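You operate a simulated robot arm through the tools that you are given. There is no shell and no other tool. Be economical: measure what you need, move in short steps, check, and stop when the job is done.

You are at the controls of a simulated robot arm. One attempt, no reset.

## Task
Put things in order on the top of table 3. At the end: the cream cube from the top of table 3 is in the white bowl; the green pot (marked "120 ML") from the top of table 3 is in the black basket; the yellow sponge stands where the green pot stood; the green hand broom stands where the yellow sponge stood; whatever was shut is shut again. Leave all else as you found it, and nothing knocked over.

Only the result counts: the job must be done as asked and must still hold three seconds after the hand-in. Knocking over, shifting, dropping, spilling or breaking anything else fails it.

## Robot
A 6-joint arm with a two-finger parallel gripper, fixed in place. Base frame: the origin is at the foot of the arm, x ahead of it, y to its left, z up; the work surface is at about z = 0. Readings come in m, degrees, newtons and seconds.
With the tool pointing down near the work surface it reaches from about 0.18 to 0.46 m from the base axis. Its first joint turns from -70.0 to 70.0 degrees. Payload 1.9 kg.
The TCP is the grasp point between the finger pads, 0.023 m short of the fingertips. In the tool frame z runs along the fingers and y along their closing line. The gripper opens to 0.094 m. The fingers are 0.038 m wide and 0.01 m thick; the gripper's body (0.054 by 0.096 m) begins 0.039 m behind the TCP.
Orientation is that of the tool frame in the base frame, as a unit quaternion [w, x, y, z]. With the fingers straight down and closing along the base's y, the tool's x points along the base's -x, its y along +y and its z along -z.

## Interface
- The arm moves only by the tool arm_command. Its argument "moves" is a list of rows, each an object of numbers (a shift or turn left out is 0, a gripper value left out holds the last): "tx", "ty", "tz": the shift along the tool's x, y, z in m; "ax", "ay", "az": the turn, a rotation vector about the tool's x, y, z in degrees; "gripper": the opening, from 0 (shut) to 1 (fully open). In form: [{"tx": .., "ty": .., "tz": .., "ax": .., "ay": .., "az": .., "gripper": ..}, ...]. A call has 1 to 12 rows; each row is the pose to reach, as a shift and turn from the pose commanded when the call began, along the tool's axes at that moment. Each row takes 0.2 s and may step no farther than 0.05 m and 8.6 degrees from the row before; otherwise, or with a gripper value out of range, the whole call is refused. Where a pose cannot be reached the arm comes as near as it can. A force on the tool above 40 N (or 10 N above the force at the start of the call, whichever is more), or a blocked arm, ends the call early, and 0.2 s more pass. The fingers move at their own pace (about 0.108 m/s each) and stop on an object; they squeeze with about 21 N. The grip force told is the motor's: it shows also when the fingers shut on nothing. Time passes only in rows, and 0.2 s behind the last, so rows that repeat a pose let the fingers close. It gives the time, the measured TCP pose, the force on the tool (base axes), the opening and the grip force at its end, in the units of the frame above (readings bear some noise), with the torque about the TCP (base axes, N m) and any sound that the robot's microphone picked up.
- Cameras (640 x 400 px; columns grow to the right, rows downward): "scene" is fixed at [0.0358, 0.3017, 0.4238]; the picture's right is [-0.92, -0.40, 0.00], its down [-0.24, 0.54, -0.80] and it looks along [0.32, -0.74, -0.59] (base axes); focal length 214 px, centre (320, 200). "wrist" rides on the gripper at [0.086, 0.016, -0.074] in the tool frame; the picture's right is [-0.18, 0.98, 0.00], its down [-0.58, -0.11, -0.81] and it looks along [-0.79, -0.15, 0.59] (tool axes); focal length 243 px, centre (320, 200). There is no depth. A picture from a camera that has moved, and an enlarged one, comes with that camera's place and axes in the base frame and with its lens.
- grab_frame(camera): a new picture of that camera. It takes no simulated time.
- enlarge(camera, box): a new picture of the part [left, top, right, bottom] of that camera's present view, enlarged. It takes no simulated time.
- finish_job(): hands the job in; it is judged then, once.

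Go step by step. Nothing tells you positions but the pictures and the camera data: compare them with the known pose of the tool, close in by small moves and look again before you grip or let go. The budget is 120 turns and 84 pictures, counting those below and the enlarged ones. Unless the task says otherwise, let go and move clear before handing in, and close with one line.

The tools are called after "Request:" as name(argument=value, ...) on one line, values as JSON. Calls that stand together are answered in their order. arm_command: Moves the arm, as the interface text tells. Its arguments: {"type":"object","properties":{"moves":{"type":"array","items":{"type":"object","properties":{"tx":{"type":"number"},"ty":{"type":"number"},"tz":{"type":"number"},"ax":{"type":"number"},"ay":{"type":"number"},"az":{"type":"number"},"gripper":{"type":"number"}}}}},"required":["moves"]} The other tools are called the same way: grab_frame (camera) takes a picture; enlarge (camera, box) takes an enlarged picture of a part of a camera's view; finish_job () hands the job in.

At the start:

```text
time: 0.0
ee_pos: [0.3181, -0.077, 0.3227]
orientation: [0.0, 0.0, 1.0, 0.001]
force: [-0.2, -0.2, 0.1]
moment: [0.01, 0.01, 0.01]
width: 0.0938
grip_force: 0.0
```

scene: 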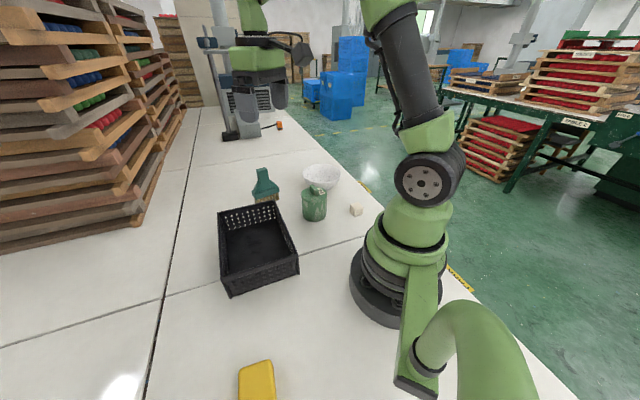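
wrist: 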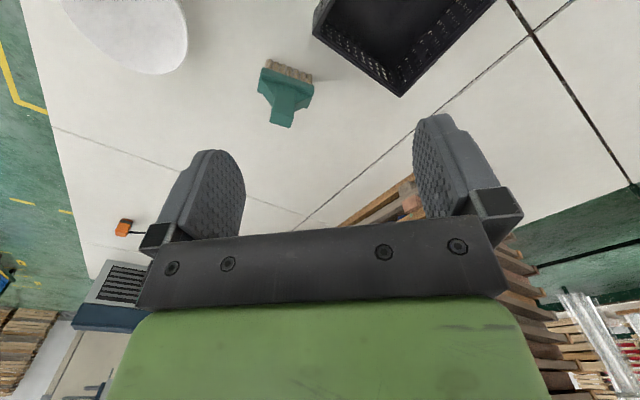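

The scene shows the black basket, the green pot, the white bowl, the cream cube, the hand broom and the yellow sponge at the near edge. I'll zoom in on each to measure them.

Request:
enlarge(camera="scene", box=[210, 150, 390, 300])

Request:
enlarge(camera="scene", box=[180, 300, 340, 400])

```text
2.67 times, centred on (300, 225) of scene
camera zoom: at [0.0358, 0.3017, 0.4238], right [-0.92, -0.4, 0.0], down [-0.24, 0.54, -0.8], along [0.32, -0.74, -0.59], focal length 572 px, centre (373, 133)
```

zoom: 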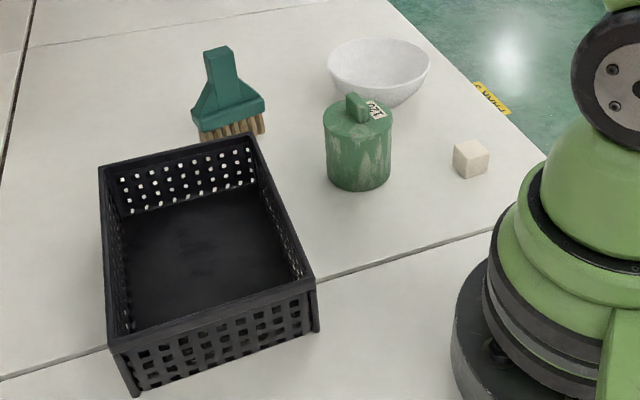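

```text
4.00 times, centred on (260, 350) of scene
camera zoom: at [0.0358, 0.3017, 0.4238], right [-0.92, -0.4, 0.0], down [-0.24, 0.54, -0.8], along [0.32, -0.74, -0.59], focal length 858 px, centre (560, -400)
```

zoom: 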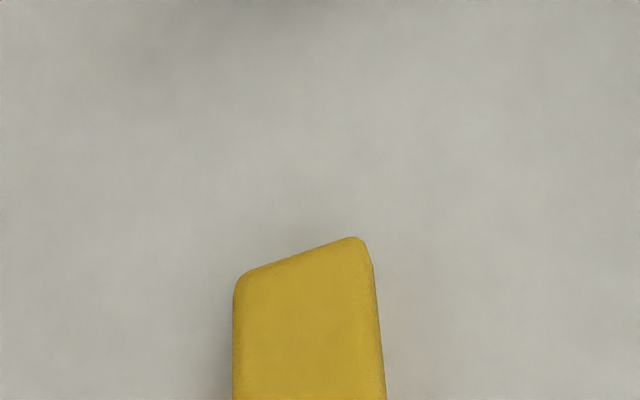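

The broom stands upright on its bristles near (0.42,-0.155). I put the pot at about (0.247,-0.144), the cube at (0.134,-0.203), the bowl at (0.296,-0.316), the basket around (0.325,0.03), and the sponge near (0.16,0.26). First I'll move above the cube and look.

Request:
arm_command(moves=[{"tx": 0.037, "ty": -0.0252}, {"tx": 0.074, "ty": -0.0504}, {"tx": 0.111, "ty": -0.0756}, {"tx": 0.148, "ty": -0.1008}, {"tx": 0.1846, "ty": -0.126}, {"tx": 0.1846, "ty": -0.126, "tz": 0.045}, {"tx": 0.1846, "ty": -0.126, "tz": 0.09}, {"tx": 0.1846, "ty": -0.126, "tz": 0.135}, {"tx": 0.1846, "ty": -0.126, "tz": 0.18}, {"tx": 0.1846, "ty": -0.126, "tz": 0.18}])

Request:
grab_frame(camera="wrist")

Request:
grab_frame(camera="scene")

```text
time: 2.2
ee_pos: [0.1327, -0.2036, 0.1449]
orientation: [0.0, 0.002, 1.0, 0.0]
force: [-0.7, -0.2, -0.4]
moment: [0.05, 0.0, 0.0]
width: 0.0939
grip_force: 0.0
```

```text
79 pictures are left
camera wrist: at [0.047, -0.1855, 0.2175], right [0.19, 0.98, 0.0], down [0.58, -0.11, 0.81], along [0.79, -0.15, -0.59], focal length 243 px, centre (320, 200)
```

wrist: 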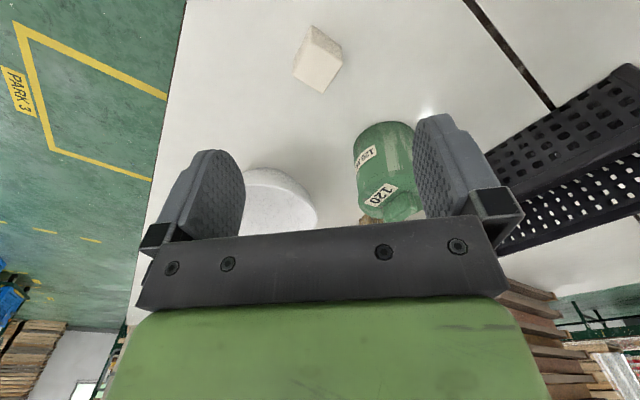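

```text
78 pictures are left
```

scene: 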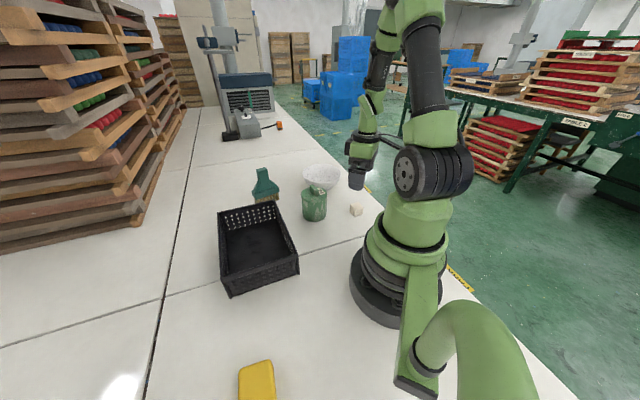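

The cube is right below the tool and appears turned; I'll zoom in to get its centre and yaw.

Request:
enlarge(camera="wrist", box=[260, 0, 440, 112])

Request:
enlarge(camera="wrist", box=[320, 100, 480, 240])

```text
3.56 times, centred on (350, 56) of wrist
camera zoom: at [0.047, -0.1855, 0.2175], right [0.19, 0.98, 0.0], down [0.58, -0.11, 0.81], along [0.79, -0.15, -0.59], focal length 863 px, centre (213, 712)
```

zoom: 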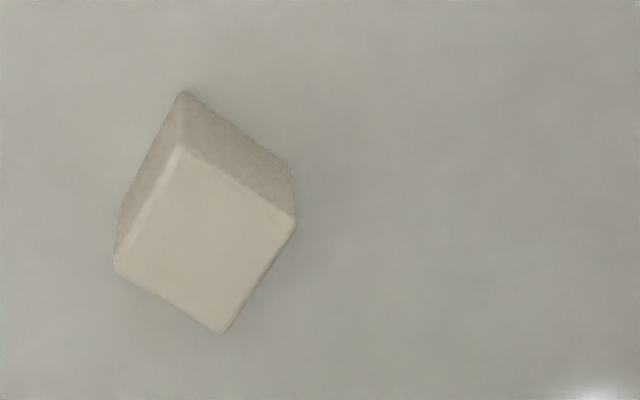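

```text
2.86 times, centred on (400, 170) of wrist
camera zoom: at [0.047, -0.1855, 0.2175], right [0.19, 0.98, 0.0], down [0.58, -0.11, 0.81], along [0.79, -0.15, -0.59], focal length 693 px, centre (91, 286)
```

zoom: 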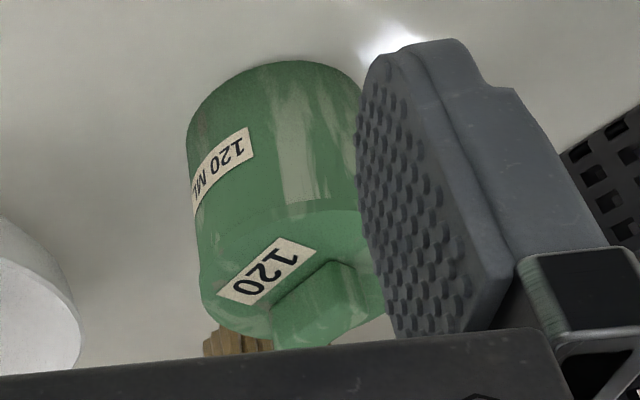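

The cube is about 0.028 m wide, at (0.135,-0.2045), turned about 45°. I'll turn 42°, narrow the gripper and come down part way.

Request:
arm_command(moves=[{"tx": -0.002, "ty": -0.001, "az": 8.4, "gripper": 0.65}, {"tx": -0.002, "ty": -0.001, "az": 16.8}, {"tx": -0.002, "ty": -0.001, "az": 25.2}, {"tx": -0.002, "ty": -0.001, "az": 33.6}, {"tx": -0.002, "ty": -0.001, "az": 42}, {"tx": -0.002, "ty": -0.001, "az": 42, "tz": 0.04}, {"tx": -0.002, "ty": -0.001, "az": 42, "tz": 0.075}, {"tx": -0.002, "ty": -0.001, "az": 42, "tz": 0.075}])

Request:
grab_frame(camera="wrist")

```text
time: 4.0
ee_pos: [0.134, -0.2042, 0.0687]
orientation: [0.0, 0.359, 0.933, 0.0]
force: [0.3, 0.3, 1.2]
moment: [0.03, 0.0, 0.0]
width: 0.061
grip_force: 0.2
```

```text
75 pictures are left
camera wrist: at [0.0817, -0.133, 0.1423], right [0.8, 0.61, 0.0], down [0.36, -0.47, 0.81], along [0.49, -0.64, -0.59], focal length 243 px, centre (320, 200)
```

wrist: 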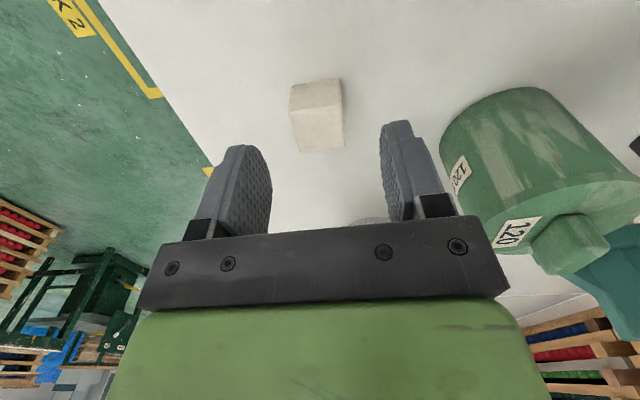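

The cube is lined up between the fingers. I'll descend and grip it.

Request:
arm_command(moves=[{"tz": 0.02}, {"tz": 0.035}, {"tz": 0.041}, {"tz": 0.041, "gripper": 0.0}, {"tz": 0.041, "gripper": 0.0}, {"tz": 0.041, "gripper": 0.0}])

```text
time: 5.4
ee_pos: [0.1347, -0.2028, 0.026]
orientation: [0.0, 0.358, 0.934, 0.0]
force: [1.0, -0.1, -0.2]
moment: [0.0, -0.02, -0.03]
width: 0.0296
grip_force: 19.9
```

The cube is held (0.0296 m). I'll lift it and look for the bowl.

Request:
arm_command(moves=[{"tz": -0.03}, {"tz": -0.075}, {"tz": -0.12}, {"tz": -0.145}, {"tz": -0.145}])

Request:
grab_frame(camera="wrist")

Request:
enlarge(camera="scene", box=[290, 150, 390, 220])

```text
time: 6.6
ee_pos: [0.134, -0.2038, 0.1719]
orientation: [0.0, 0.358, 0.934, 0.0]
force: [-0.1, 0.0, 0.8]
moment: [-0.02, 0.01, 0.03]
width: 0.0293
grip_force: 20.9
```

```text
74 pictures are left
camera wrist: at [0.0823, -0.1328, 0.2459], right [0.79, 0.61, 0.0], down [0.36, -0.47, 0.81], along [0.49, -0.64, -0.59], focal length 243 px, centre (320, 200)
```

wrist: 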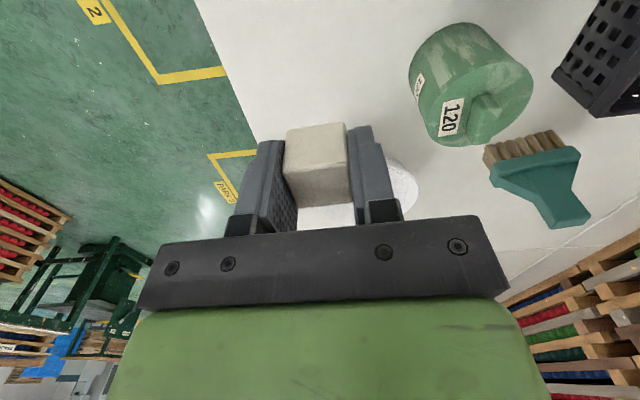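

```text
5.71 times, centred on (340, 185) of scene
camera zoom: at [0.0358, 0.3017, 0.4238], right [-0.92, -0.4, 0.0], down [-0.24, 0.54, -0.8], along [0.32, -0.74, -0.59], focal length 1226 px, centre (206, 286)
```

zoom: 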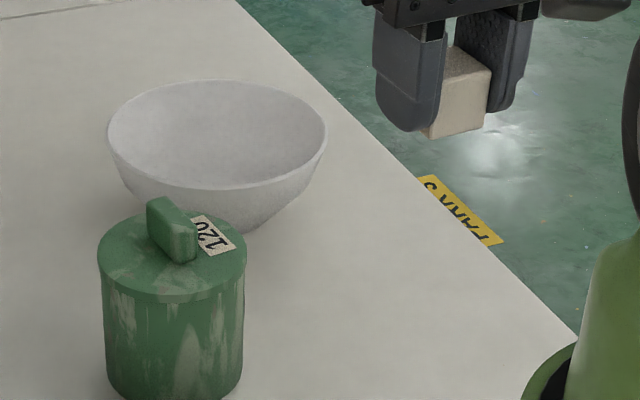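

The bowl centre is near (0.293,-0.313), with its rim at about z 0.052. I'll carry the cube over it and look.

Request:
arm_command(moves=[{"tx": -0.0382, "ty": 0.005}, {"tx": -0.0764, "ty": 0.01}, {"tx": -0.1146, "ty": 0.015}, {"tx": -0.1528, "ty": 0.02}, {"tx": -0.191, "ty": 0.0247}, {"tx": -0.191, "ty": 0.0247, "tz": 0.04}, {"tx": -0.191, "ty": 0.0247, "tz": 0.06}, {"tx": -0.191, "ty": 0.0247, "tz": 0.06}])

Request:
grab_frame(camera="wrist")

Request:
enlarge(camera="scene", box=[270, 130, 390, 220])

```text
time: 8.4
ee_pos: [0.2927, -0.3128, 0.1113]
orientation: [0.0, 0.358, 0.934, 0.0]
force: [-0.1, -0.3, 0.3]
moment: [0.01, -0.02, 0.02]
width: 0.0297
grip_force: 21.4
```

```text
72 pictures are left
camera wrist: at [0.24, -0.2423, 0.1848], right [0.79, 0.61, 0.0], down [0.36, -0.47, 0.81], along [0.49, -0.64, -0.59], focal length 243 px, centre (320, 200)
```

wrist: 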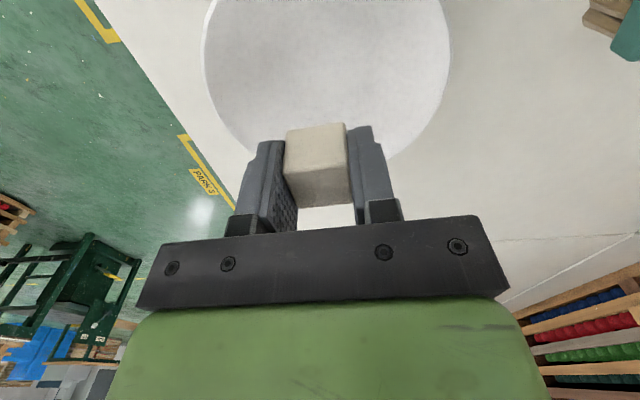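

```text
4.44 times, centred on (330, 175) of scene
camera zoom: at [0.0358, 0.3017, 0.4238], right [-0.92, -0.4, 0.0], down [-0.24, 0.54, -0.8], along [0.32, -0.74, -0.59], focal length 953 px, centre (276, 311)
```

zoom: 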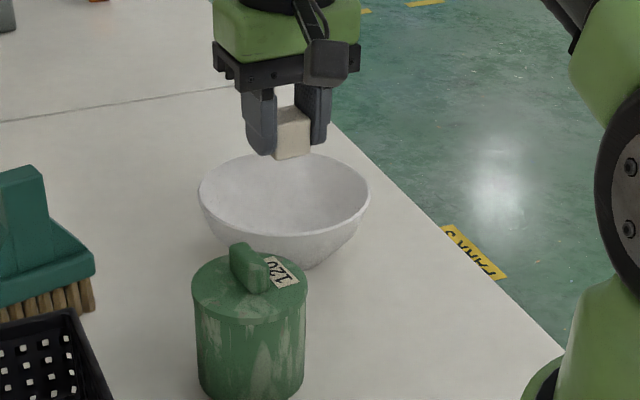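

The cube is over the middle of the bowl. I'll lower it inside, open slightly and retreat upward.

Request:
arm_command(moves=[{"tz": 0.03}, {"tz": 0.05}, {"tz": 0.06}, {"tz": 0.064}, {"tz": 0.064, "gripper": 0.42}, {"tz": 0.064, "gripper": 0.42}, {"tz": 0.03, "gripper": 0.42}, {"tz": -0.01, "gripper": 0.42}, {"tz": -0.05, "gripper": 0.42}, {"tz": -0.09, "gripper": 0.42}])

Request:
grab_frame(camera="wrist")

Request:
enlarge(camera="scene", box=[270, 150, 370, 225])

```text
time: 10.6
ee_pos: [0.2934, -0.3113, 0.2017]
orientation: [0.0, 0.359, 0.934, -0.001]
force: [-0.8, -0.4, 0.1]
moment: [0.0, -0.01, 0.03]
width: 0.0396
grip_force: 0.0
```

```text
70 pictures are left
camera wrist: at [0.2404, -0.242, 0.2762], right [0.79, 0.61, 0.0], down [0.36, -0.47, 0.81], along [0.49, -0.64, -0.59], focal length 243 px, centre (320, 200)
```

wrist: 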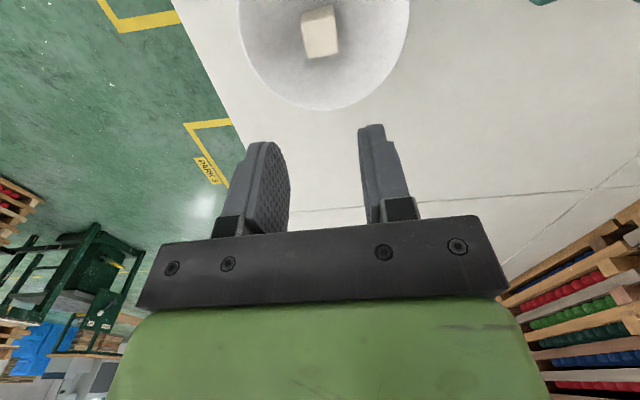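

```text
5.33 times, centred on (320, 188) of scene
camera zoom: at [0.0358, 0.3017, 0.4238], right [-0.92, -0.4, 0.0], down [-0.24, 0.54, -0.8], along [0.32, -0.74, -0.59], focal length 1144 px, centre (320, 267)
```

zoom: 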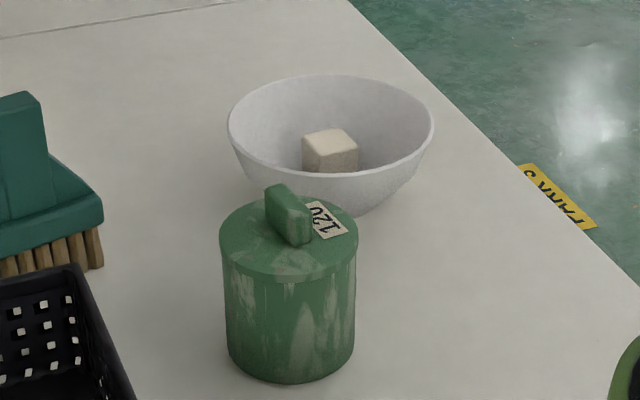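

The cube sits in the bowl. The pot is at about (0.250,-0.151), diameter about 0.074 m, lid top at about z 0.079. I'll move above it with the yaw set back to 0 and the gripper open.

Request:
arm_command(moves=[{"tx": 0.028, "ty": 0.0182, "az": -8.4, "gripper": 1.0}, {"tx": 0.056, "ty": 0.0364, "az": -16.8}, {"tx": 0.084, "ty": 0.0546, "az": -25.2}, {"tx": 0.112, "ty": 0.0728, "az": -33.6}, {"tx": 0.14, "ty": 0.091, "az": -42}, {"tx": 0.14, "ty": 0.091, "tz": 0.012, "az": -42}, {"tx": 0.14, "ty": 0.091, "tz": 0.012, "az": -42}])

Request:
grab_frame(camera="wrist")

Request:
enlarge(camera="scene", box=[270, 140, 370, 225])

```text
time: 12.2
ee_pos: [0.2488, -0.1523, 0.1882]
orientation: [0.0, 0.0, 1.0, 0.0]
force: [0.6, -0.1, 0.5]
moment: [0.01, 0.03, -0.01]
width: 0.0939
grip_force: 0.0
```

```text
68 pictures are left
camera wrist: at [0.1638, -0.135, 0.2616], right [0.18, 0.98, 0.0], down [0.58, -0.11, 0.81], along [0.79, -0.15, -0.59], focal length 243 px, centre (320, 200)
```

wrist: 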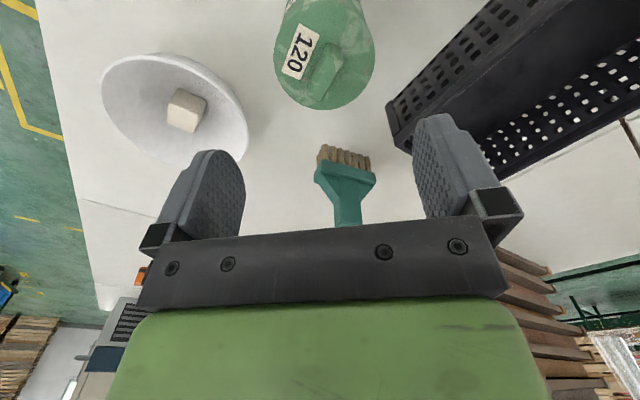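

```text
4.71 times, centred on (320, 182) of scene
camera zoom: at [0.0358, 0.3017, 0.4238], right [-0.92, -0.4, 0.0], down [-0.24, 0.54, -0.8], along [0.32, -0.74, -0.59], focal length 1009 px, centre (320, 282)
```

zoom: 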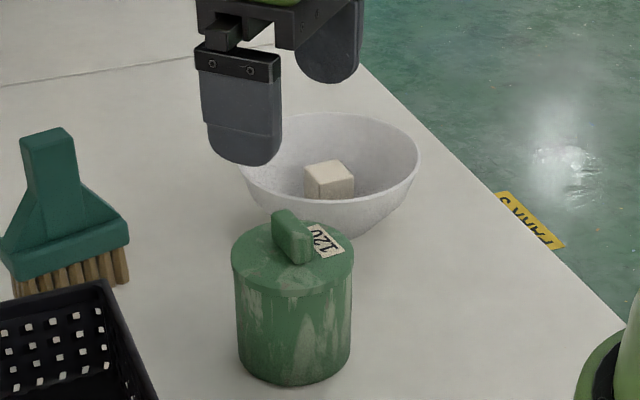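

The pot centre refines to (0.248,-0.149). I'll shift 3 mm, lower to just above the lid and check.

Request:
arm_command(moves=[{"ty": 0.003, "tz": 0.04}, {"ty": 0.003, "tz": 0.076}, {"ty": 0.003, "tz": 0.076}])

Request:
grab_frame(camera="wrist")

Request:
enlarge(camera="scene", box=[270, 140, 370, 225])

```text
time: 13.0
ee_pos: [0.2518, -0.1499, 0.1139]
orientation: [-0.001, -0.001, 1.0, 0.001]
force: [0.3, 0.6, 1.0]
moment: [-0.02, 0.02, 0.0]
width: 0.0943
grip_force: 0.0
```

```text
66 pictures are left
camera wrist: at [0.165, -0.1332, 0.1872], right [0.18, 0.98, 0.0], down [0.58, -0.11, 0.81], along [0.79, -0.15, -0.59], focal length 243 px, centre (320, 200)
```

wrist: 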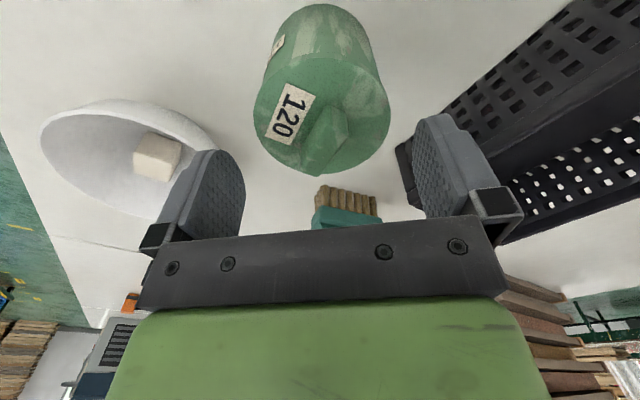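

```text
4.71 times, centred on (320, 182) of scene
camera zoom: at [0.0358, 0.3017, 0.4238], right [-0.92, -0.4, 0.0], down [-0.24, 0.54, -0.8], along [0.32, -0.74, -0.59], focal length 1009 px, centre (320, 282)
```

zoom: 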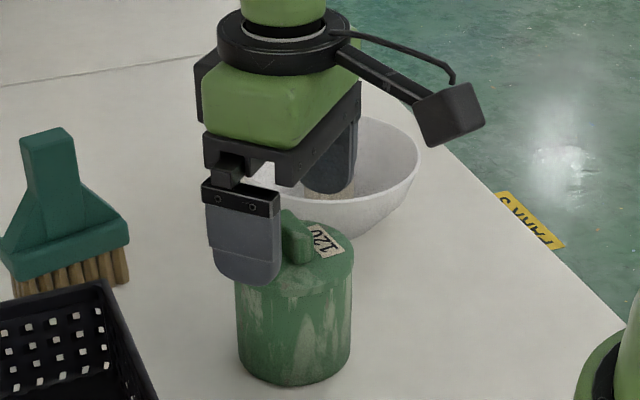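

The pot is centred between the fingers. I'll lower to z≈0.074, clear of the knob, and grip.

Request:
arm_command(moves=[{"tx": 0.001, "tz": 0.02}, {"tx": 0.001, "tz": 0.035}, {"tx": 0.001, "tz": 0.039}, {"tx": 0.001, "tz": 0.039, "gripper": 0.0}, {"tx": 0.001, "tz": 0.039, "gripper": 0.0}, {"tx": 0.001, "tz": 0.039, "gripper": 0.0}])

Request:
enlarge(camera="scene", box=[270, 140, 370, 225])

```text
time: 14.4
ee_pos: [0.2483, -0.1487, 0.0761]
orientation: [0.0, 0.0, 1.0, 0.0]
force: [-0.5, 0.1, -3.0]
moment: [0.0, 0.05, -0.02]
width: 0.0718
grip_force: 21.3
```

```text
4.71 times, centred on (320, 182) of scene
camera zoom: at [0.0358, 0.3017, 0.4238], right [-0.92, -0.4, 0.0], down [-0.24, 0.54, -0.8], along [0.32, -0.74, -0.59], focal length 1009 px, centre (320, 282)
```

zoom: 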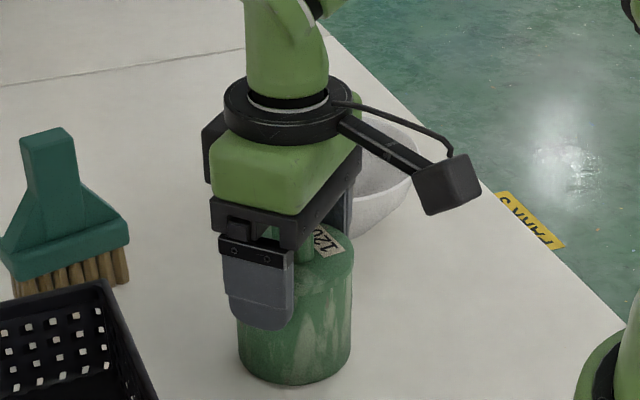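

Gripped at 0.0718 m, so the pot's place is (0.248,-0.149). I'll lift it slightly to see whether it comes up as one piece.

Request:
arm_command(moves=[{"tz": -0.01}, {"tz": -0.025}, {"tz": -0.025}])

Request:
enlarge(camera="scene", box=[270, 140, 370, 225])

```text
time: 15.2
ee_pos: [0.2484, -0.1498, 0.0998]
orientation: [0.0, 0.0, 1.0, 0.0]
force: [-0.5, -0.8, -4.6]
moment: [0.02, 0.03, -0.01]
width: 0.0721
grip_force: 21.0
```

```text
4.71 times, centred on (320, 182) of scene
camera zoom: at [0.0358, 0.3017, 0.4238], right [-0.92, -0.4, 0.0], down [-0.24, 0.54, -0.8], along [0.32, -0.74, -0.59], focal length 1009 px, centre (320, 282)
```

zoom: 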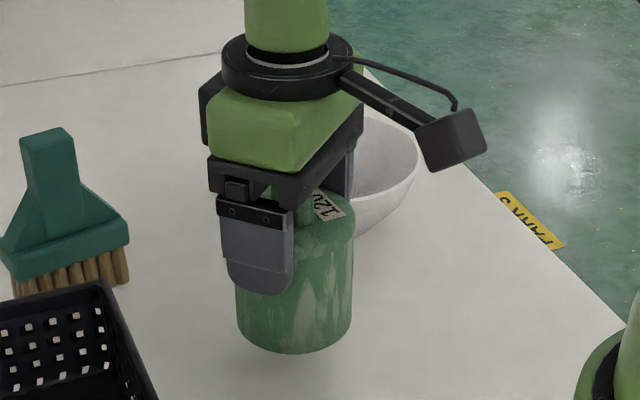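

The pot comes up whole. I'll raise it, carry it over the basket and turn the fingers to the basket's long axis.

Request:
arm_command(moves=[{"tz": -0.04}, {"tz": -0.08}, {"tz": -0.11}, {"tx": -0.0128, "ty": 0.0295, "tz": -0.11, "az": -7.5}, {"tx": -0.0257, "ty": 0.059, "tz": -0.11, "az": -15}, {"tx": -0.0385, "ty": 0.0885, "tz": -0.11, "az": -22.5}, {"tx": -0.0513, "ty": 0.118, "tz": -0.11, "az": -30}, {"tx": -0.0642, "ty": 0.1475, "tz": -0.11, "az": -37.5}, {"tx": -0.077, "ty": 0.177, "tz": -0.11, "az": -45}, {"tx": -0.077, "ty": 0.177, "tz": -0.11, "az": -45}])

Request:
grab_frame(camera="wrist")

Request:
enlarge(camera="scene", box=[200, 130, 340, 300])

```text
time: 17.4
ee_pos: [0.3243, 0.0292, 0.2085]
orientation: [0.001, -0.383, 0.924, 0.0]
force: [0.1, -1.0, -4.0]
moment: [0.0, 0.01, 0.01]
width: 0.072
grip_force: 20.6
```

```text
62 pictures are left
camera wrist: at [0.2527, -0.0204, 0.2825], right [-0.57, 0.82, 0.0], down [0.49, 0.33, 0.81], along [0.66, 0.46, -0.59], focal length 243 px, centre (320, 200)
```

wrist: 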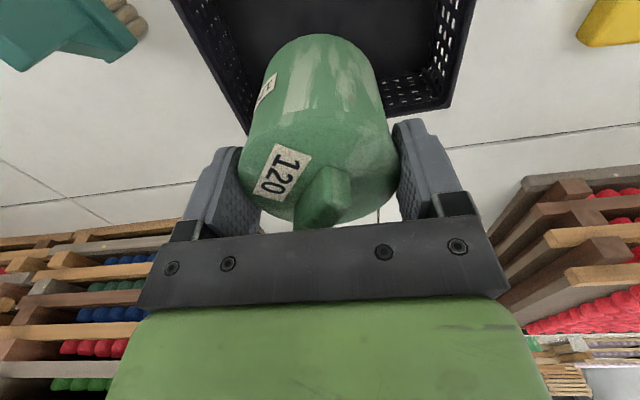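

```text
2.35 times, centred on (270, 215) of scene
camera zoom: at [0.0358, 0.3017, 0.4238], right [-0.92, -0.4, 0.0], down [-0.24, 0.54, -0.8], along [0.32, -0.74, -0.59], focal length 505 px, centre (438, 165)
```

zoom: 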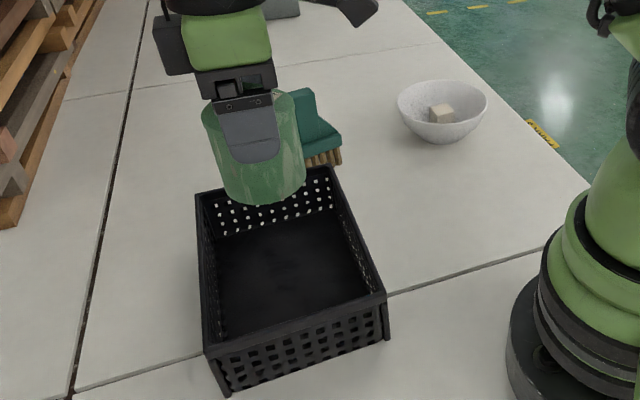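

The pot is over the basket's centre (about (0.322,0.030)). I'll lower it to just above the floor.

Request:
arm_command(moves=[{"tz": 0.04}, {"tz": 0.08}, {"tz": 0.105}, {"tz": 0.118}, {"tz": 0.121}, {"tz": 0.121}])

Request:
enlarge(camera="scene", box=[200, 130, 340, 300])

```text
time: 18.8
ee_pos: [0.3252, 0.0291, 0.0885]
orientation: [0.0, -0.382, 0.924, -0.001]
force: [-0.4, 0.1, -4.4]
moment: [0.02, -0.02, 0.02]
width: 0.0717
grip_force: 20.7
```

```text
2.35 times, centred on (270, 215) of scene
camera zoom: at [0.0358, 0.3017, 0.4238], right [-0.92, -0.4, 0.0], down [-0.24, 0.54, -0.8], along [0.32, -0.74, -0.59], focal length 505 px, centre (438, 165)
```

zoom: 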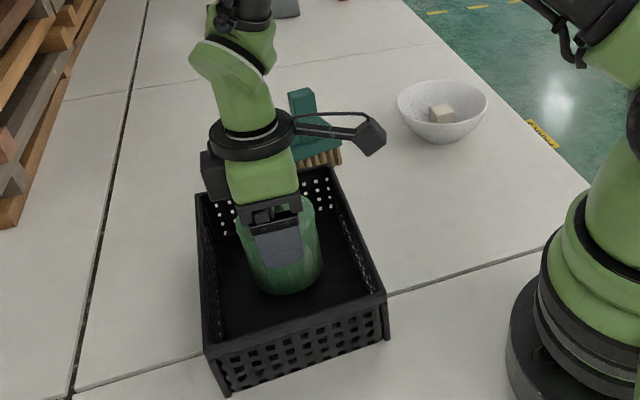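

Request:
arm_command(moves=[{"tz": 0.003}, {"tz": 0.005}, {"tz": 0.007}, {"tz": 0.007}])

```text
time: 19.8
ee_pos: [0.3265, 0.0267, 0.0815]
orientation: [0.0, -0.384, 0.924, -0.001]
force: [-0.2, 0.2, -3.5]
moment: [-0.02, 0.02, -0.03]
width: 0.072
grip_force: 20.7
```

Just starting to touch, or still slightly above the floor. I'll lower two more millimetres.

Request:
arm_command(moves=[{"tz": 0.001}, {"tz": 0.002}, {"tz": 0.002}])

```text
time: 20.6
ee_pos: [0.3253, 0.0281, 0.0795]
orientation: [0.0, -0.382, 0.924, 0.0]
force: [-0.4, -0.3, -3.2]
moment: [0.03, -0.03, 0.01]
width: 0.0719
grip_force: 21.1
```

Request:
arm_command(moves=[{"tz": 0.001}, {"tz": 0.002}, {"tz": 0.002}])

```text
time: 21.4
ee_pos: [0.3264, 0.0289, 0.0787]
orientation: [0.002, -0.382, 0.924, 0.0]
force: [-3.0, 0.0, 22.1]
moment: [0.09, 0.0, 0.08]
width: 0.0717
grip_force: 21.2
```

That is firm contact with the floor. I'll relax 1 mm, open and rise.

Request:
arm_command(moves=[{"tz": -0.001}, {"tz": -0.001, "gripper": 0.9}, {"tz": -0.001, "gripper": 0.9}, {"tz": -0.001, "gripper": 0.9}, {"tz": -0.04, "gripper": 0.9}, {"tz": -0.085, "gripper": 0.9}, {"tz": -0.13, "gripper": 0.9}, {"tz": -0.13, "gripper": 0.9}])

Request:
grab_frame(camera="wrist")

Request:
grab_frame(camera="scene")

```text
time: 23.2
ee_pos: [0.3267, 0.027, 0.208]
orientation: [-0.001, -0.383, 0.924, -0.001]
force: [-0.5, -0.4, -0.3]
moment: [-0.02, -0.01, -0.01]
width: 0.0845
grip_force: 0.0
```

```text
59 pictures are left
camera wrist: at [0.2552, -0.0215, 0.2824], right [-0.56, 0.83, 0.0], down [0.49, 0.33, 0.81], along [0.67, 0.46, -0.59], focal length 243 px, centre (320, 200)
```

wrist: 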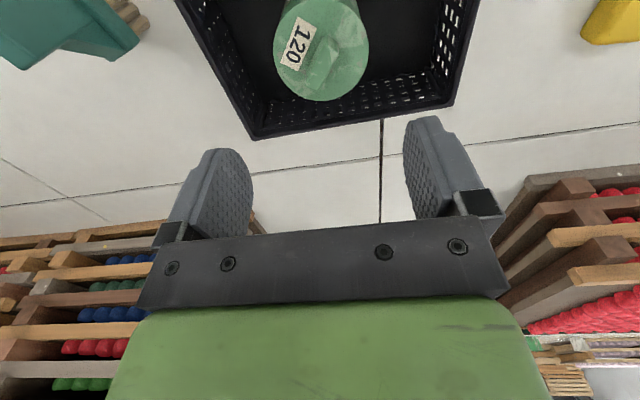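

```text
58 pictures are left
```

scene: 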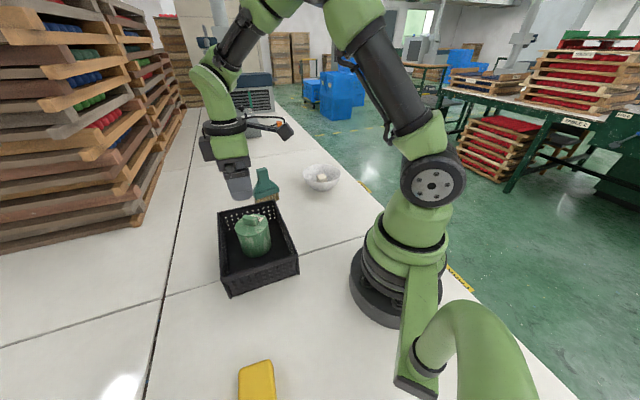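

The pot stands in the basket. Next I'll fly over to look at the sponge.

Request:
arm_command(moves=[{"tx": -0.002, "ty": 0.0433, "az": -2.5}, {"tx": -0.004, "ty": 0.0866, "az": -5}, {"tx": -0.006, "ty": 0.13, "az": -7.5}, {"tx": -0.008, "ty": 0.1733, "az": -10}, {"tx": -0.01, "ty": 0.2166, "az": -12.5}, {"tx": -0.0117, "ty": 0.2599, "az": -15}, {"tx": -0.0117, "ty": 0.2599, "az": -15}])

Request:
grab_frame(camera="wrist")

```text
time: 24.8
ee_pos: [0.1495, 0.2203, 0.2083]
orientation: [0.0, -0.5, 0.866, 0.001]
force: [-0.2, 0.4, 0.0]
moment: [0.05, 0.03, -0.01]
width: 0.0845
grip_force: 0.1
```

```text
57 pictures are left
camera wrist: at [0.093, 0.1549, 0.2815], right [-0.76, 0.65, 0.0], down [0.38, 0.45, 0.81], along [0.53, 0.61, -0.59], focal length 243 px, centre (320, 200)
```

wrist: 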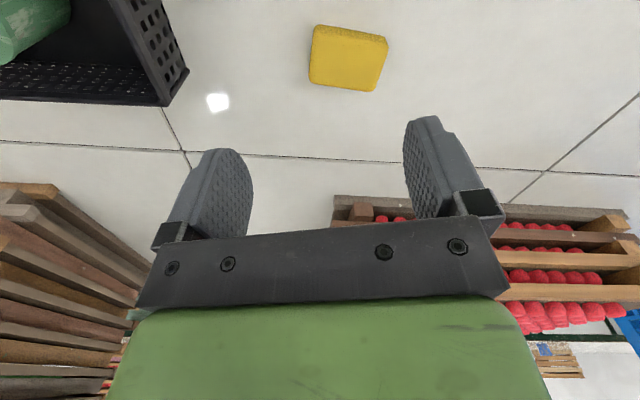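

Request:
enlarge(camera="wrist", box=[270, 5, 430, 105])

```text
4.00 times, centred on (350, 55) of wrist
camera zoom: at [0.093, 0.1549, 0.2815], right [-0.76, 0.65, 0.0], down [0.38, 0.45, 0.81], along [0.53, 0.61, -0.59], focal length 970 px, centre (200, 780)
```

zoom: 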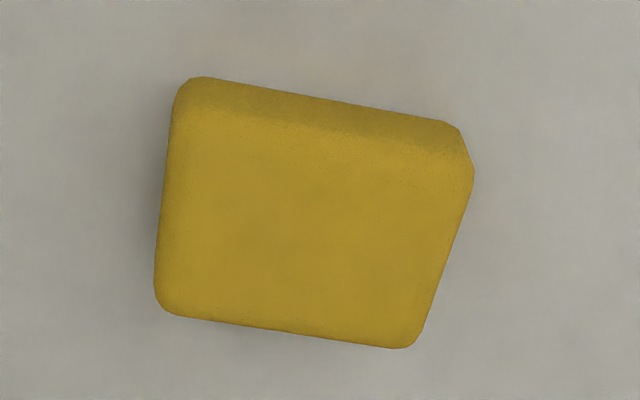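

The sponge measures about 0.073×0.046×0.027 m and is centred near (0.152,0.262). I'll turn 20° so the fingers close along its length, then lower part way.

Request:
arm_command(moves=[{"tx": -0.0125, "ty": 0.0062, "az": 6.7, "gripper": 1.0}, {"tx": -0.025, "ty": 0.0125, "az": 13.4}, {"tx": -0.0374, "ty": 0.0187, "az": 20}, {"tx": -0.0374, "ty": 0.0187, "tz": 0.045, "az": 20}, {"tx": -0.0374, "ty": 0.0187, "tz": 0.09, "az": 20}, {"tx": -0.0374, "ty": 0.0187, "tz": 0.125, "az": 20}, {"tx": -0.0374, "ty": 0.0187, "tz": 0.125, "az": 20}])

Request:
grab_frame(camera="wrist")

```text
time: 26.4
ee_pos: [0.1514, 0.2607, 0.0839]
orientation: [0.0, -0.342, 0.94, 0.0]
force: [-0.4, 1.3, -0.3]
moment: [0.0, -0.04, 0.03]
width: 0.0938
grip_force: 0.0
```

```text
55 pictures are left
camera wrist: at [0.076, 0.2177, 0.1571], right [-0.49, 0.87, 0.0], down [0.52, 0.29, 0.81], along [0.7, 0.4, -0.59], focal length 243 px, centre (320, 200)
```

wrist: 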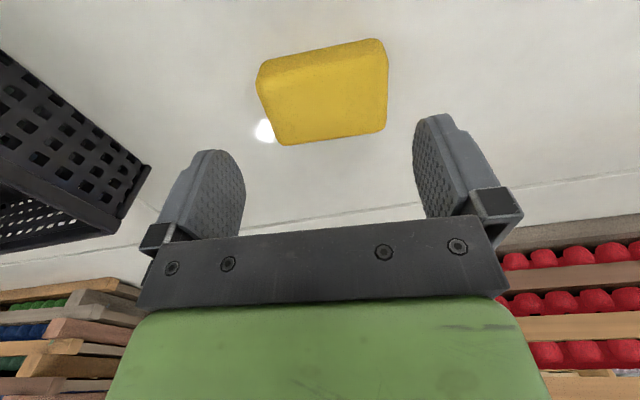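

Alignment is good. I'll descend and grip the sponge.

Request:
arm_command(moves=[{"tz": 0.03}, {"tz": 0.05}, {"tz": 0.057}, {"tz": 0.057, "gripper": 0.0}, {"tz": 0.057, "gripper": 0.0}, {"tz": 0.057, "gripper": 0.0}])

Request:
grab_frame(camera="wrist")

```text
time: 27.8
ee_pos: [0.1526, 0.2606, 0.0246]
orientation: [0.0, -0.342, 0.94, 0.001]
force: [-0.1, -0.3, 1.1]
moment: [0.03, -0.01, 0.0]
width: 0.0742
grip_force: 20.9
```

```text
54 pictures are left
camera wrist: at [0.0771, 0.2186, 0.0988], right [-0.49, 0.87, 0.0], down [0.52, 0.29, 0.81], along [0.7, 0.4, -0.59], focal length 243 px, centre (320, 200)
```

wrist: 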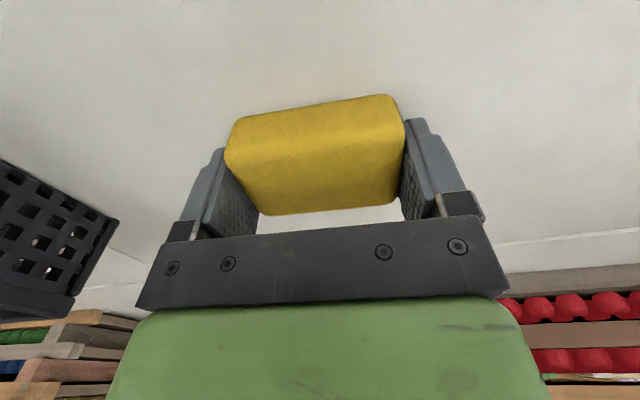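

The sponge is held (0.074 m). I'll lift it and carry it toward the pot's old place.

Request:
arm_command(moves=[{"tz": -0.03}, {"tz": -0.075}, {"tz": -0.12}, {"tz": -0.165}, {"tx": 0.0061, "ty": -0.0471, "tz": -0.175}, {"tx": 0.0122, "ty": -0.0942, "tz": -0.175}, {"tx": 0.0184, "ty": -0.1413, "tz": -0.175}, {"tx": 0.0245, "ty": -0.1884, "tz": -0.175}, {"tx": 0.0306, "ty": -0.2355, "tz": -0.175}, {"tx": 0.0306, "ty": -0.2355, "tz": -0.175}])

```text
time: 30.0
ee_pos: [0.2815, 0.0623, 0.1976]
orientation: [-0.001, -0.342, 0.94, 0.0]
force: [-0.8, -0.8, 0.0]
moment: [0.01, -0.01, 0.01]
width: 0.0739
grip_force: 20.8
```

Request:
arm_command(moves=[{"tx": 0.0321, "ty": -0.028, "az": 8}, {"tx": 0.0641, "ty": -0.056, "az": 16}, {"tx": 0.0962, "ty": -0.084, "az": 24}, {"tx": 0.1282, "ty": -0.112, "az": 32}, {"tx": 0.1603, "ty": -0.14, "az": 40}, {"tx": 0.1603, "ty": -0.14, "az": 40, "tz": 0.045}, {"tx": 0.1603, "ty": -0.14, "az": 40, "tz": 0.09}, {"tx": 0.1603, "ty": -0.14, "az": 40, "tz": 0.13}, {"tx": 0.1603, "ty": -0.14, "az": 40, "tz": 0.13}])

Request:
enlarge(camera="scene", box=[240, 130, 380, 230])

Request:
grab_frame(camera="wrist")

```text
time: 32.0
ee_pos: [0.2477, -0.1497, 0.0701]
orientation: [0.0, 0.0, 1.0, 0.0]
force: [-0.1, -0.2, -0.2]
moment: [-0.02, -0.03, -0.01]
width: 0.0742
grip_force: 21.2
```

```text
4.00 times, centred on (310, 180) of scene
camera zoom: at [0.0358, 0.3017, 0.4238], right [-0.92, -0.4, 0.0], down [-0.24, 0.54, -0.8], along [0.32, -0.74, -0.59], focal length 858 px, centre (360, 280)
```

zoom: 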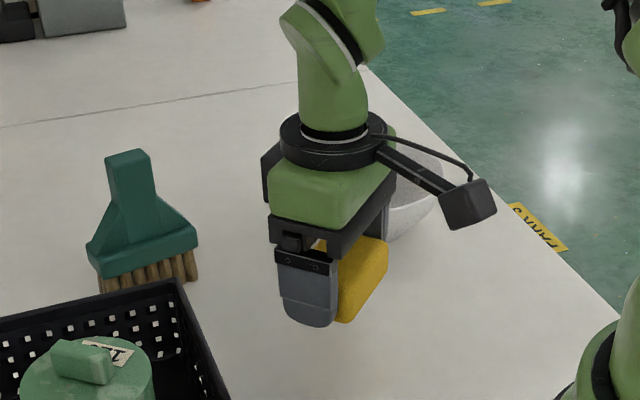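

```text
52 pictures are left
camera wrist: at [0.1629, -0.1334, 0.143], right [0.19, 0.98, 0.0], down [0.58, -0.11, 0.81], along [0.79, -0.15, -0.59], focal length 243 px, centre (320, 200)
```

wrist: 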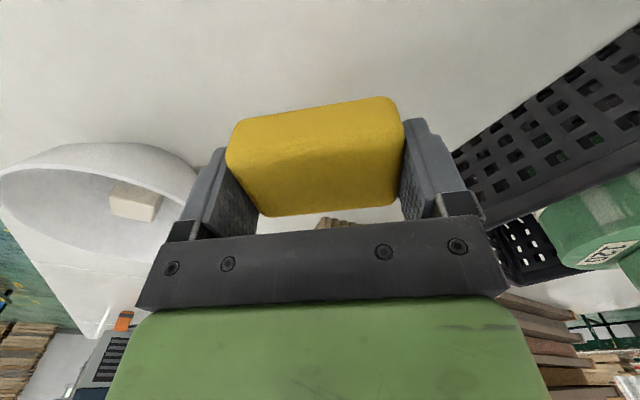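

In place above the spot. I'll set the sponge down, release and rise.

Request:
arm_command(moves=[{"tz": 0.025}, {"tz": 0.04}, {"tz": 0.0445}, {"tz": 0.0445}, {"tz": 0.0445, "gripper": 0.95}, {"tz": 0.0445, "gripper": 0.95}, {"tz": 0.0445, "gripper": 0.95}, {"tz": 0.0, "gripper": 0.95}, {"tz": -0.045, "gripper": 0.95}, {"tz": -0.09, "gripper": 0.95}, {"tz": -0.13, "gripper": 0.95}, {"tz": -0.13, "gripper": 0.95}])

Request:
grab_frame(camera="wrist")

Request:
enlarge(camera="scene", box=[240, 130, 380, 230])

```text
time: 34.6
ee_pos: [0.2458, -0.1497, 0.2015]
orientation: [-0.001, 0.001, 1.0, 0.0]
force: [-0.1, 0.3, 1.3]
moment: [0.02, 0.01, 0.0]
width: 0.0894
grip_force: 0.1
```

```text
51 pictures are left
camera wrist: at [0.1603, -0.1325, 0.2757], right [0.18, 0.98, 0.0], down [0.58, -0.11, 0.81], along [0.79, -0.15, -0.59], focal length 243 px, centre (320, 200)
```

wrist: 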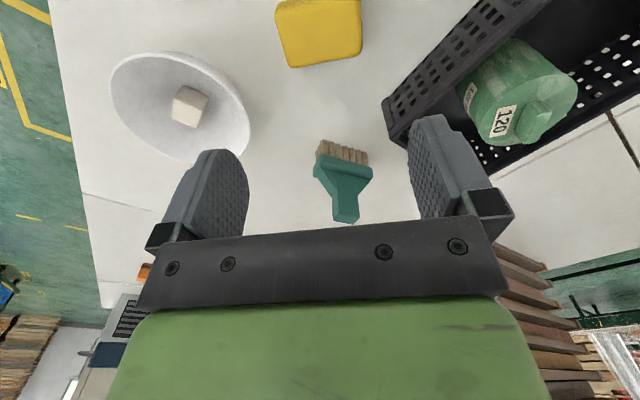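

```text
4.00 times, centred on (310, 180) of scene
camera zoom: at [0.0358, 0.3017, 0.4238], right [-0.92, -0.4, 0.0], down [-0.24, 0.54, -0.8], along [0.32, -0.74, -0.59], focal length 858 px, centre (360, 280)
```

zoom: 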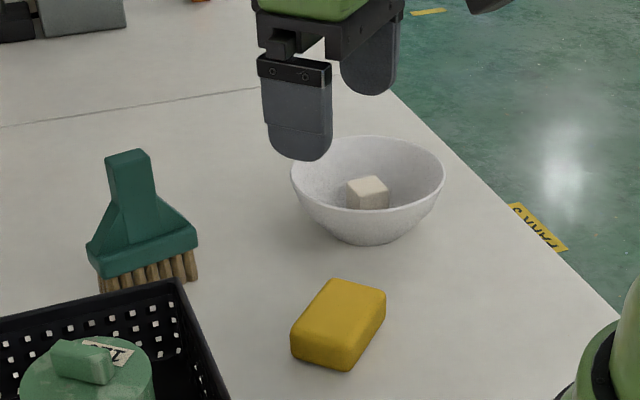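

The sponge is on the pot's place. Now the broom: I'll zoom in from both cameras.

Request:
enlarge(camera="wrist", box=[280, 120, 410, 240])

Request:
enlarge(camera="scene", box=[240, 160, 300, 210])

```text
3.33 times, centred on (345, 180) of wrist
camera zoom: at [0.1603, -0.1325, 0.2757], right [0.18, 0.98, 0.0], down [0.58, -0.11, 0.81], along [0.79, -0.15, -0.59], focal length 809 px, centre (237, 267)
```

zoom: 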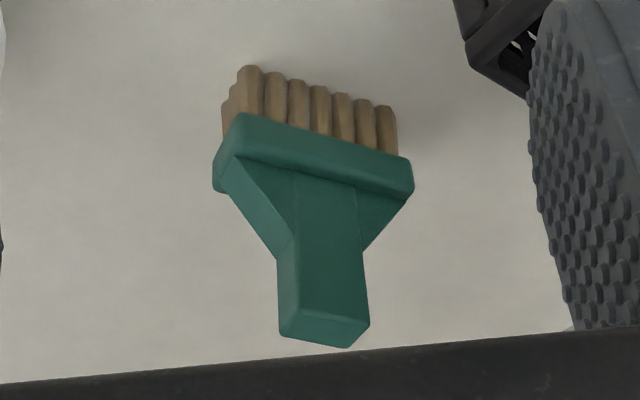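

```text
8.00 times, centred on (270, 185) of scene
camera zoom: at [0.0358, 0.3017, 0.4238], right [-0.92, -0.4, 0.0], down [-0.24, 0.54, -0.8], along [0.32, -0.74, -0.59], focal length 1716 px, centre (720, 320)
```

zoom: 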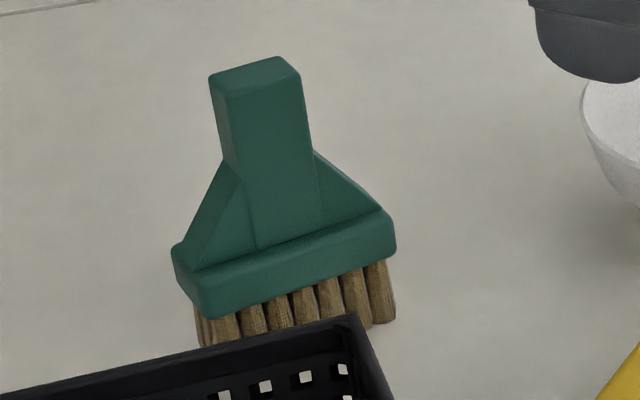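

The broom's handle is about 0.029×0.019 m with its top at (0.419,-0.148,0.118), wide side at about 60°. I'll approach above it at yaw 60° so the fingers close on the thin side.

Request:
arm_command(moves=[{"tx": -0.0215, "ty": 0.0002, "az": -7.5, "gripper": 0.55}, {"tx": -0.043, "ty": 0.0005, "az": -15}, {"tx": -0.0645, "ty": 0.0007, "az": -22.5}, {"tx": -0.086, "ty": 0.001, "az": -30}, {"tx": -0.1075, "ty": 0.001, "az": -37.5}, {"tx": -0.129, "ty": 0.001, "az": -45}, {"tx": -0.1505, "ty": 0.001, "az": -52.5}, {"tx": -0.171, "ty": 0.001, "az": -60}, {"tx": -0.171, "ty": 0.001, "az": -60}])

Request:
grab_frame(camera="wrist")

Request:
grab_frame(camera="scene")

```text
time: 36.6
ee_pos: [0.4181, -0.1463, 0.2026]
orientation: [0.0, -0.501, 0.866, 0.0]
force: [-0.4, -0.5, 0.4]
moment: [-0.02, 0.0, 0.03]
width: 0.0516
grip_force: 0.1
```

```text
47 pictures are left
camera wrist: at [0.3624, -0.213, 0.2753], right [-0.76, 0.65, 0.0], down [0.39, 0.45, 0.81], along [0.52, 0.61, -0.59], focal length 243 px, centre (320, 200)
```

wrist: 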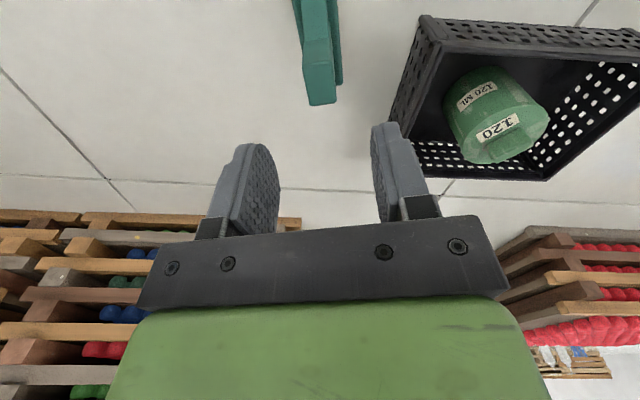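

```text
46 pictures are left
```

scene: 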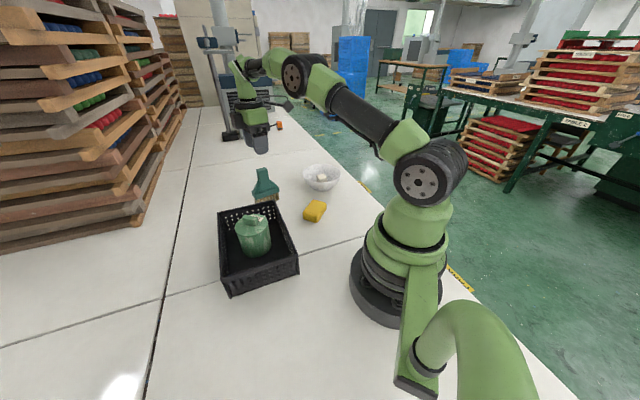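

Request:
enlarge(camera="wrist", box=[260, 0, 380, 120])

```text
3.33 times, centred on (320, 60) of wrist
camera zoom: at [0.3624, -0.213, 0.2753], right [-0.76, 0.65, 0.0], down [0.39, 0.45, 0.81], along [0.52, 0.61, -0.59], focal length 809 px, centre (320, 667)
```

zoom: 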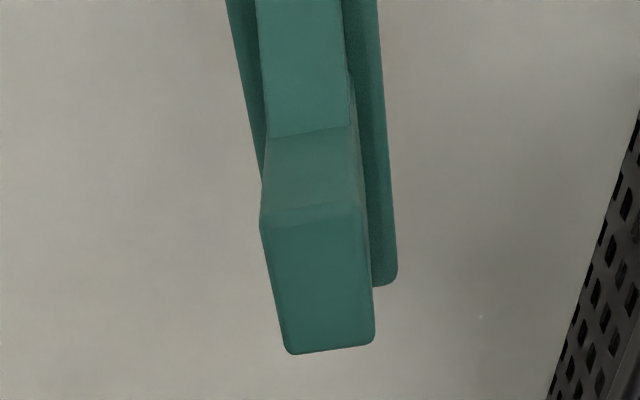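

The handle is centred and aligned. I'll lower to grip height and check before closing.

Request:
arm_command(moves=[{"tx": 0.002, "tz": 0.04, "az": 2}, {"tx": 0.002, "tz": 0.08, "az": 2}, {"tx": 0.002, "tz": 0.106, "az": 2}, {"tx": 0.002, "tz": 0.106, "az": 2}])

Request:
grab_frame(camera="wrist")

Request:
enlarge(camera="scene", box=[225, 120, 315, 220])

```text
time: 37.6
ee_pos: [0.4202, -0.1496, 0.0929]
orientation: [0.0, -0.485, 0.875, 0.0]
force: [0.0, -0.1, -0.3]
moment: [0.01, 0.0, 0.0]
width: 0.0516
grip_force: 0.0
```

```text
44 pictures are left
camera wrist: at [0.3603, -0.2137, 0.1683], right [-0.74, 0.68, 0.0], down [0.4, 0.43, 0.81], along [0.55, 0.59, -0.59], focal length 243 px, centre (320, 200)
```

wrist: 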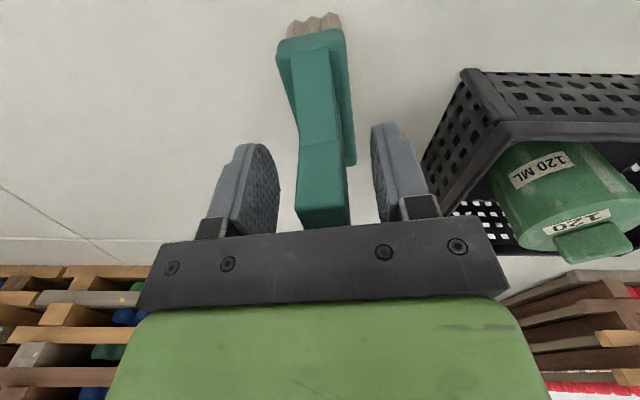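

```text
4.00 times, centred on (270, 170) of scene
camera zoom: at [0.0358, 0.3017, 0.4238], right [-0.92, -0.4, 0.0], down [-0.24, 0.54, -0.8], along [0.32, -0.74, -0.59], focal length 858 px, centre (520, 320)
```

zoom: 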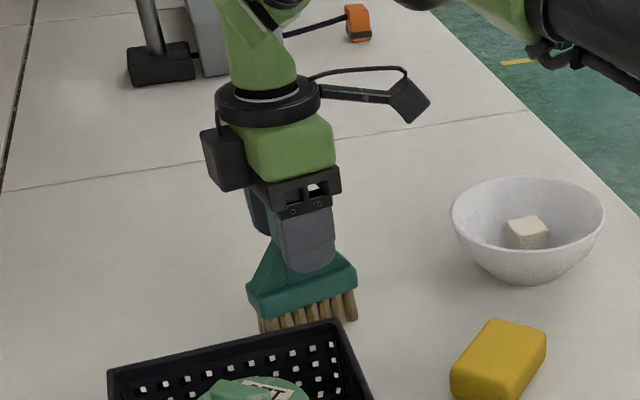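

The handle is between the fingers. Closing.

Request:
arm_command(moves=[{"gripper": 0.0}, {"gripper": 0.0}, {"gripper": 0.0}])

Request:
enlarge(camera="scene", box=[225, 120, 315, 220])

```text
time: 38.4
ee_pos: [0.4193, -0.1488, 0.094]
orientation: [0.001, -0.485, 0.875, 0.001]
force: [-0.5, 0.0, 0.0]
moment: [-0.01, -0.01, 0.03]
width: 0.0198
grip_force: 20.8
```

```text
4.00 times, centred on (270, 170) of scene
camera zoom: at [0.0358, 0.3017, 0.4238], right [-0.92, -0.4, 0.0], down [-0.24, 0.54, -0.8], along [0.32, -0.74, -0.59], focal length 858 px, centre (520, 320)
```

zoom: 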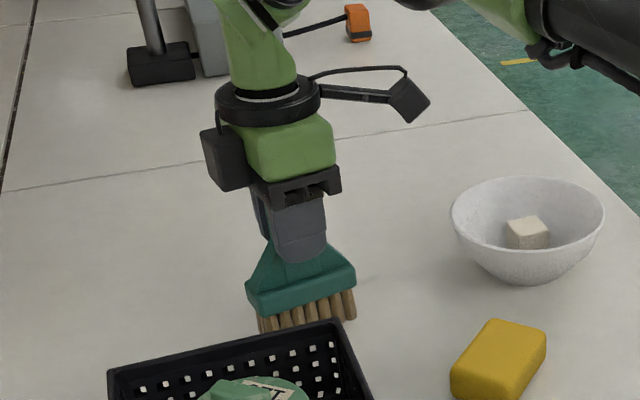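

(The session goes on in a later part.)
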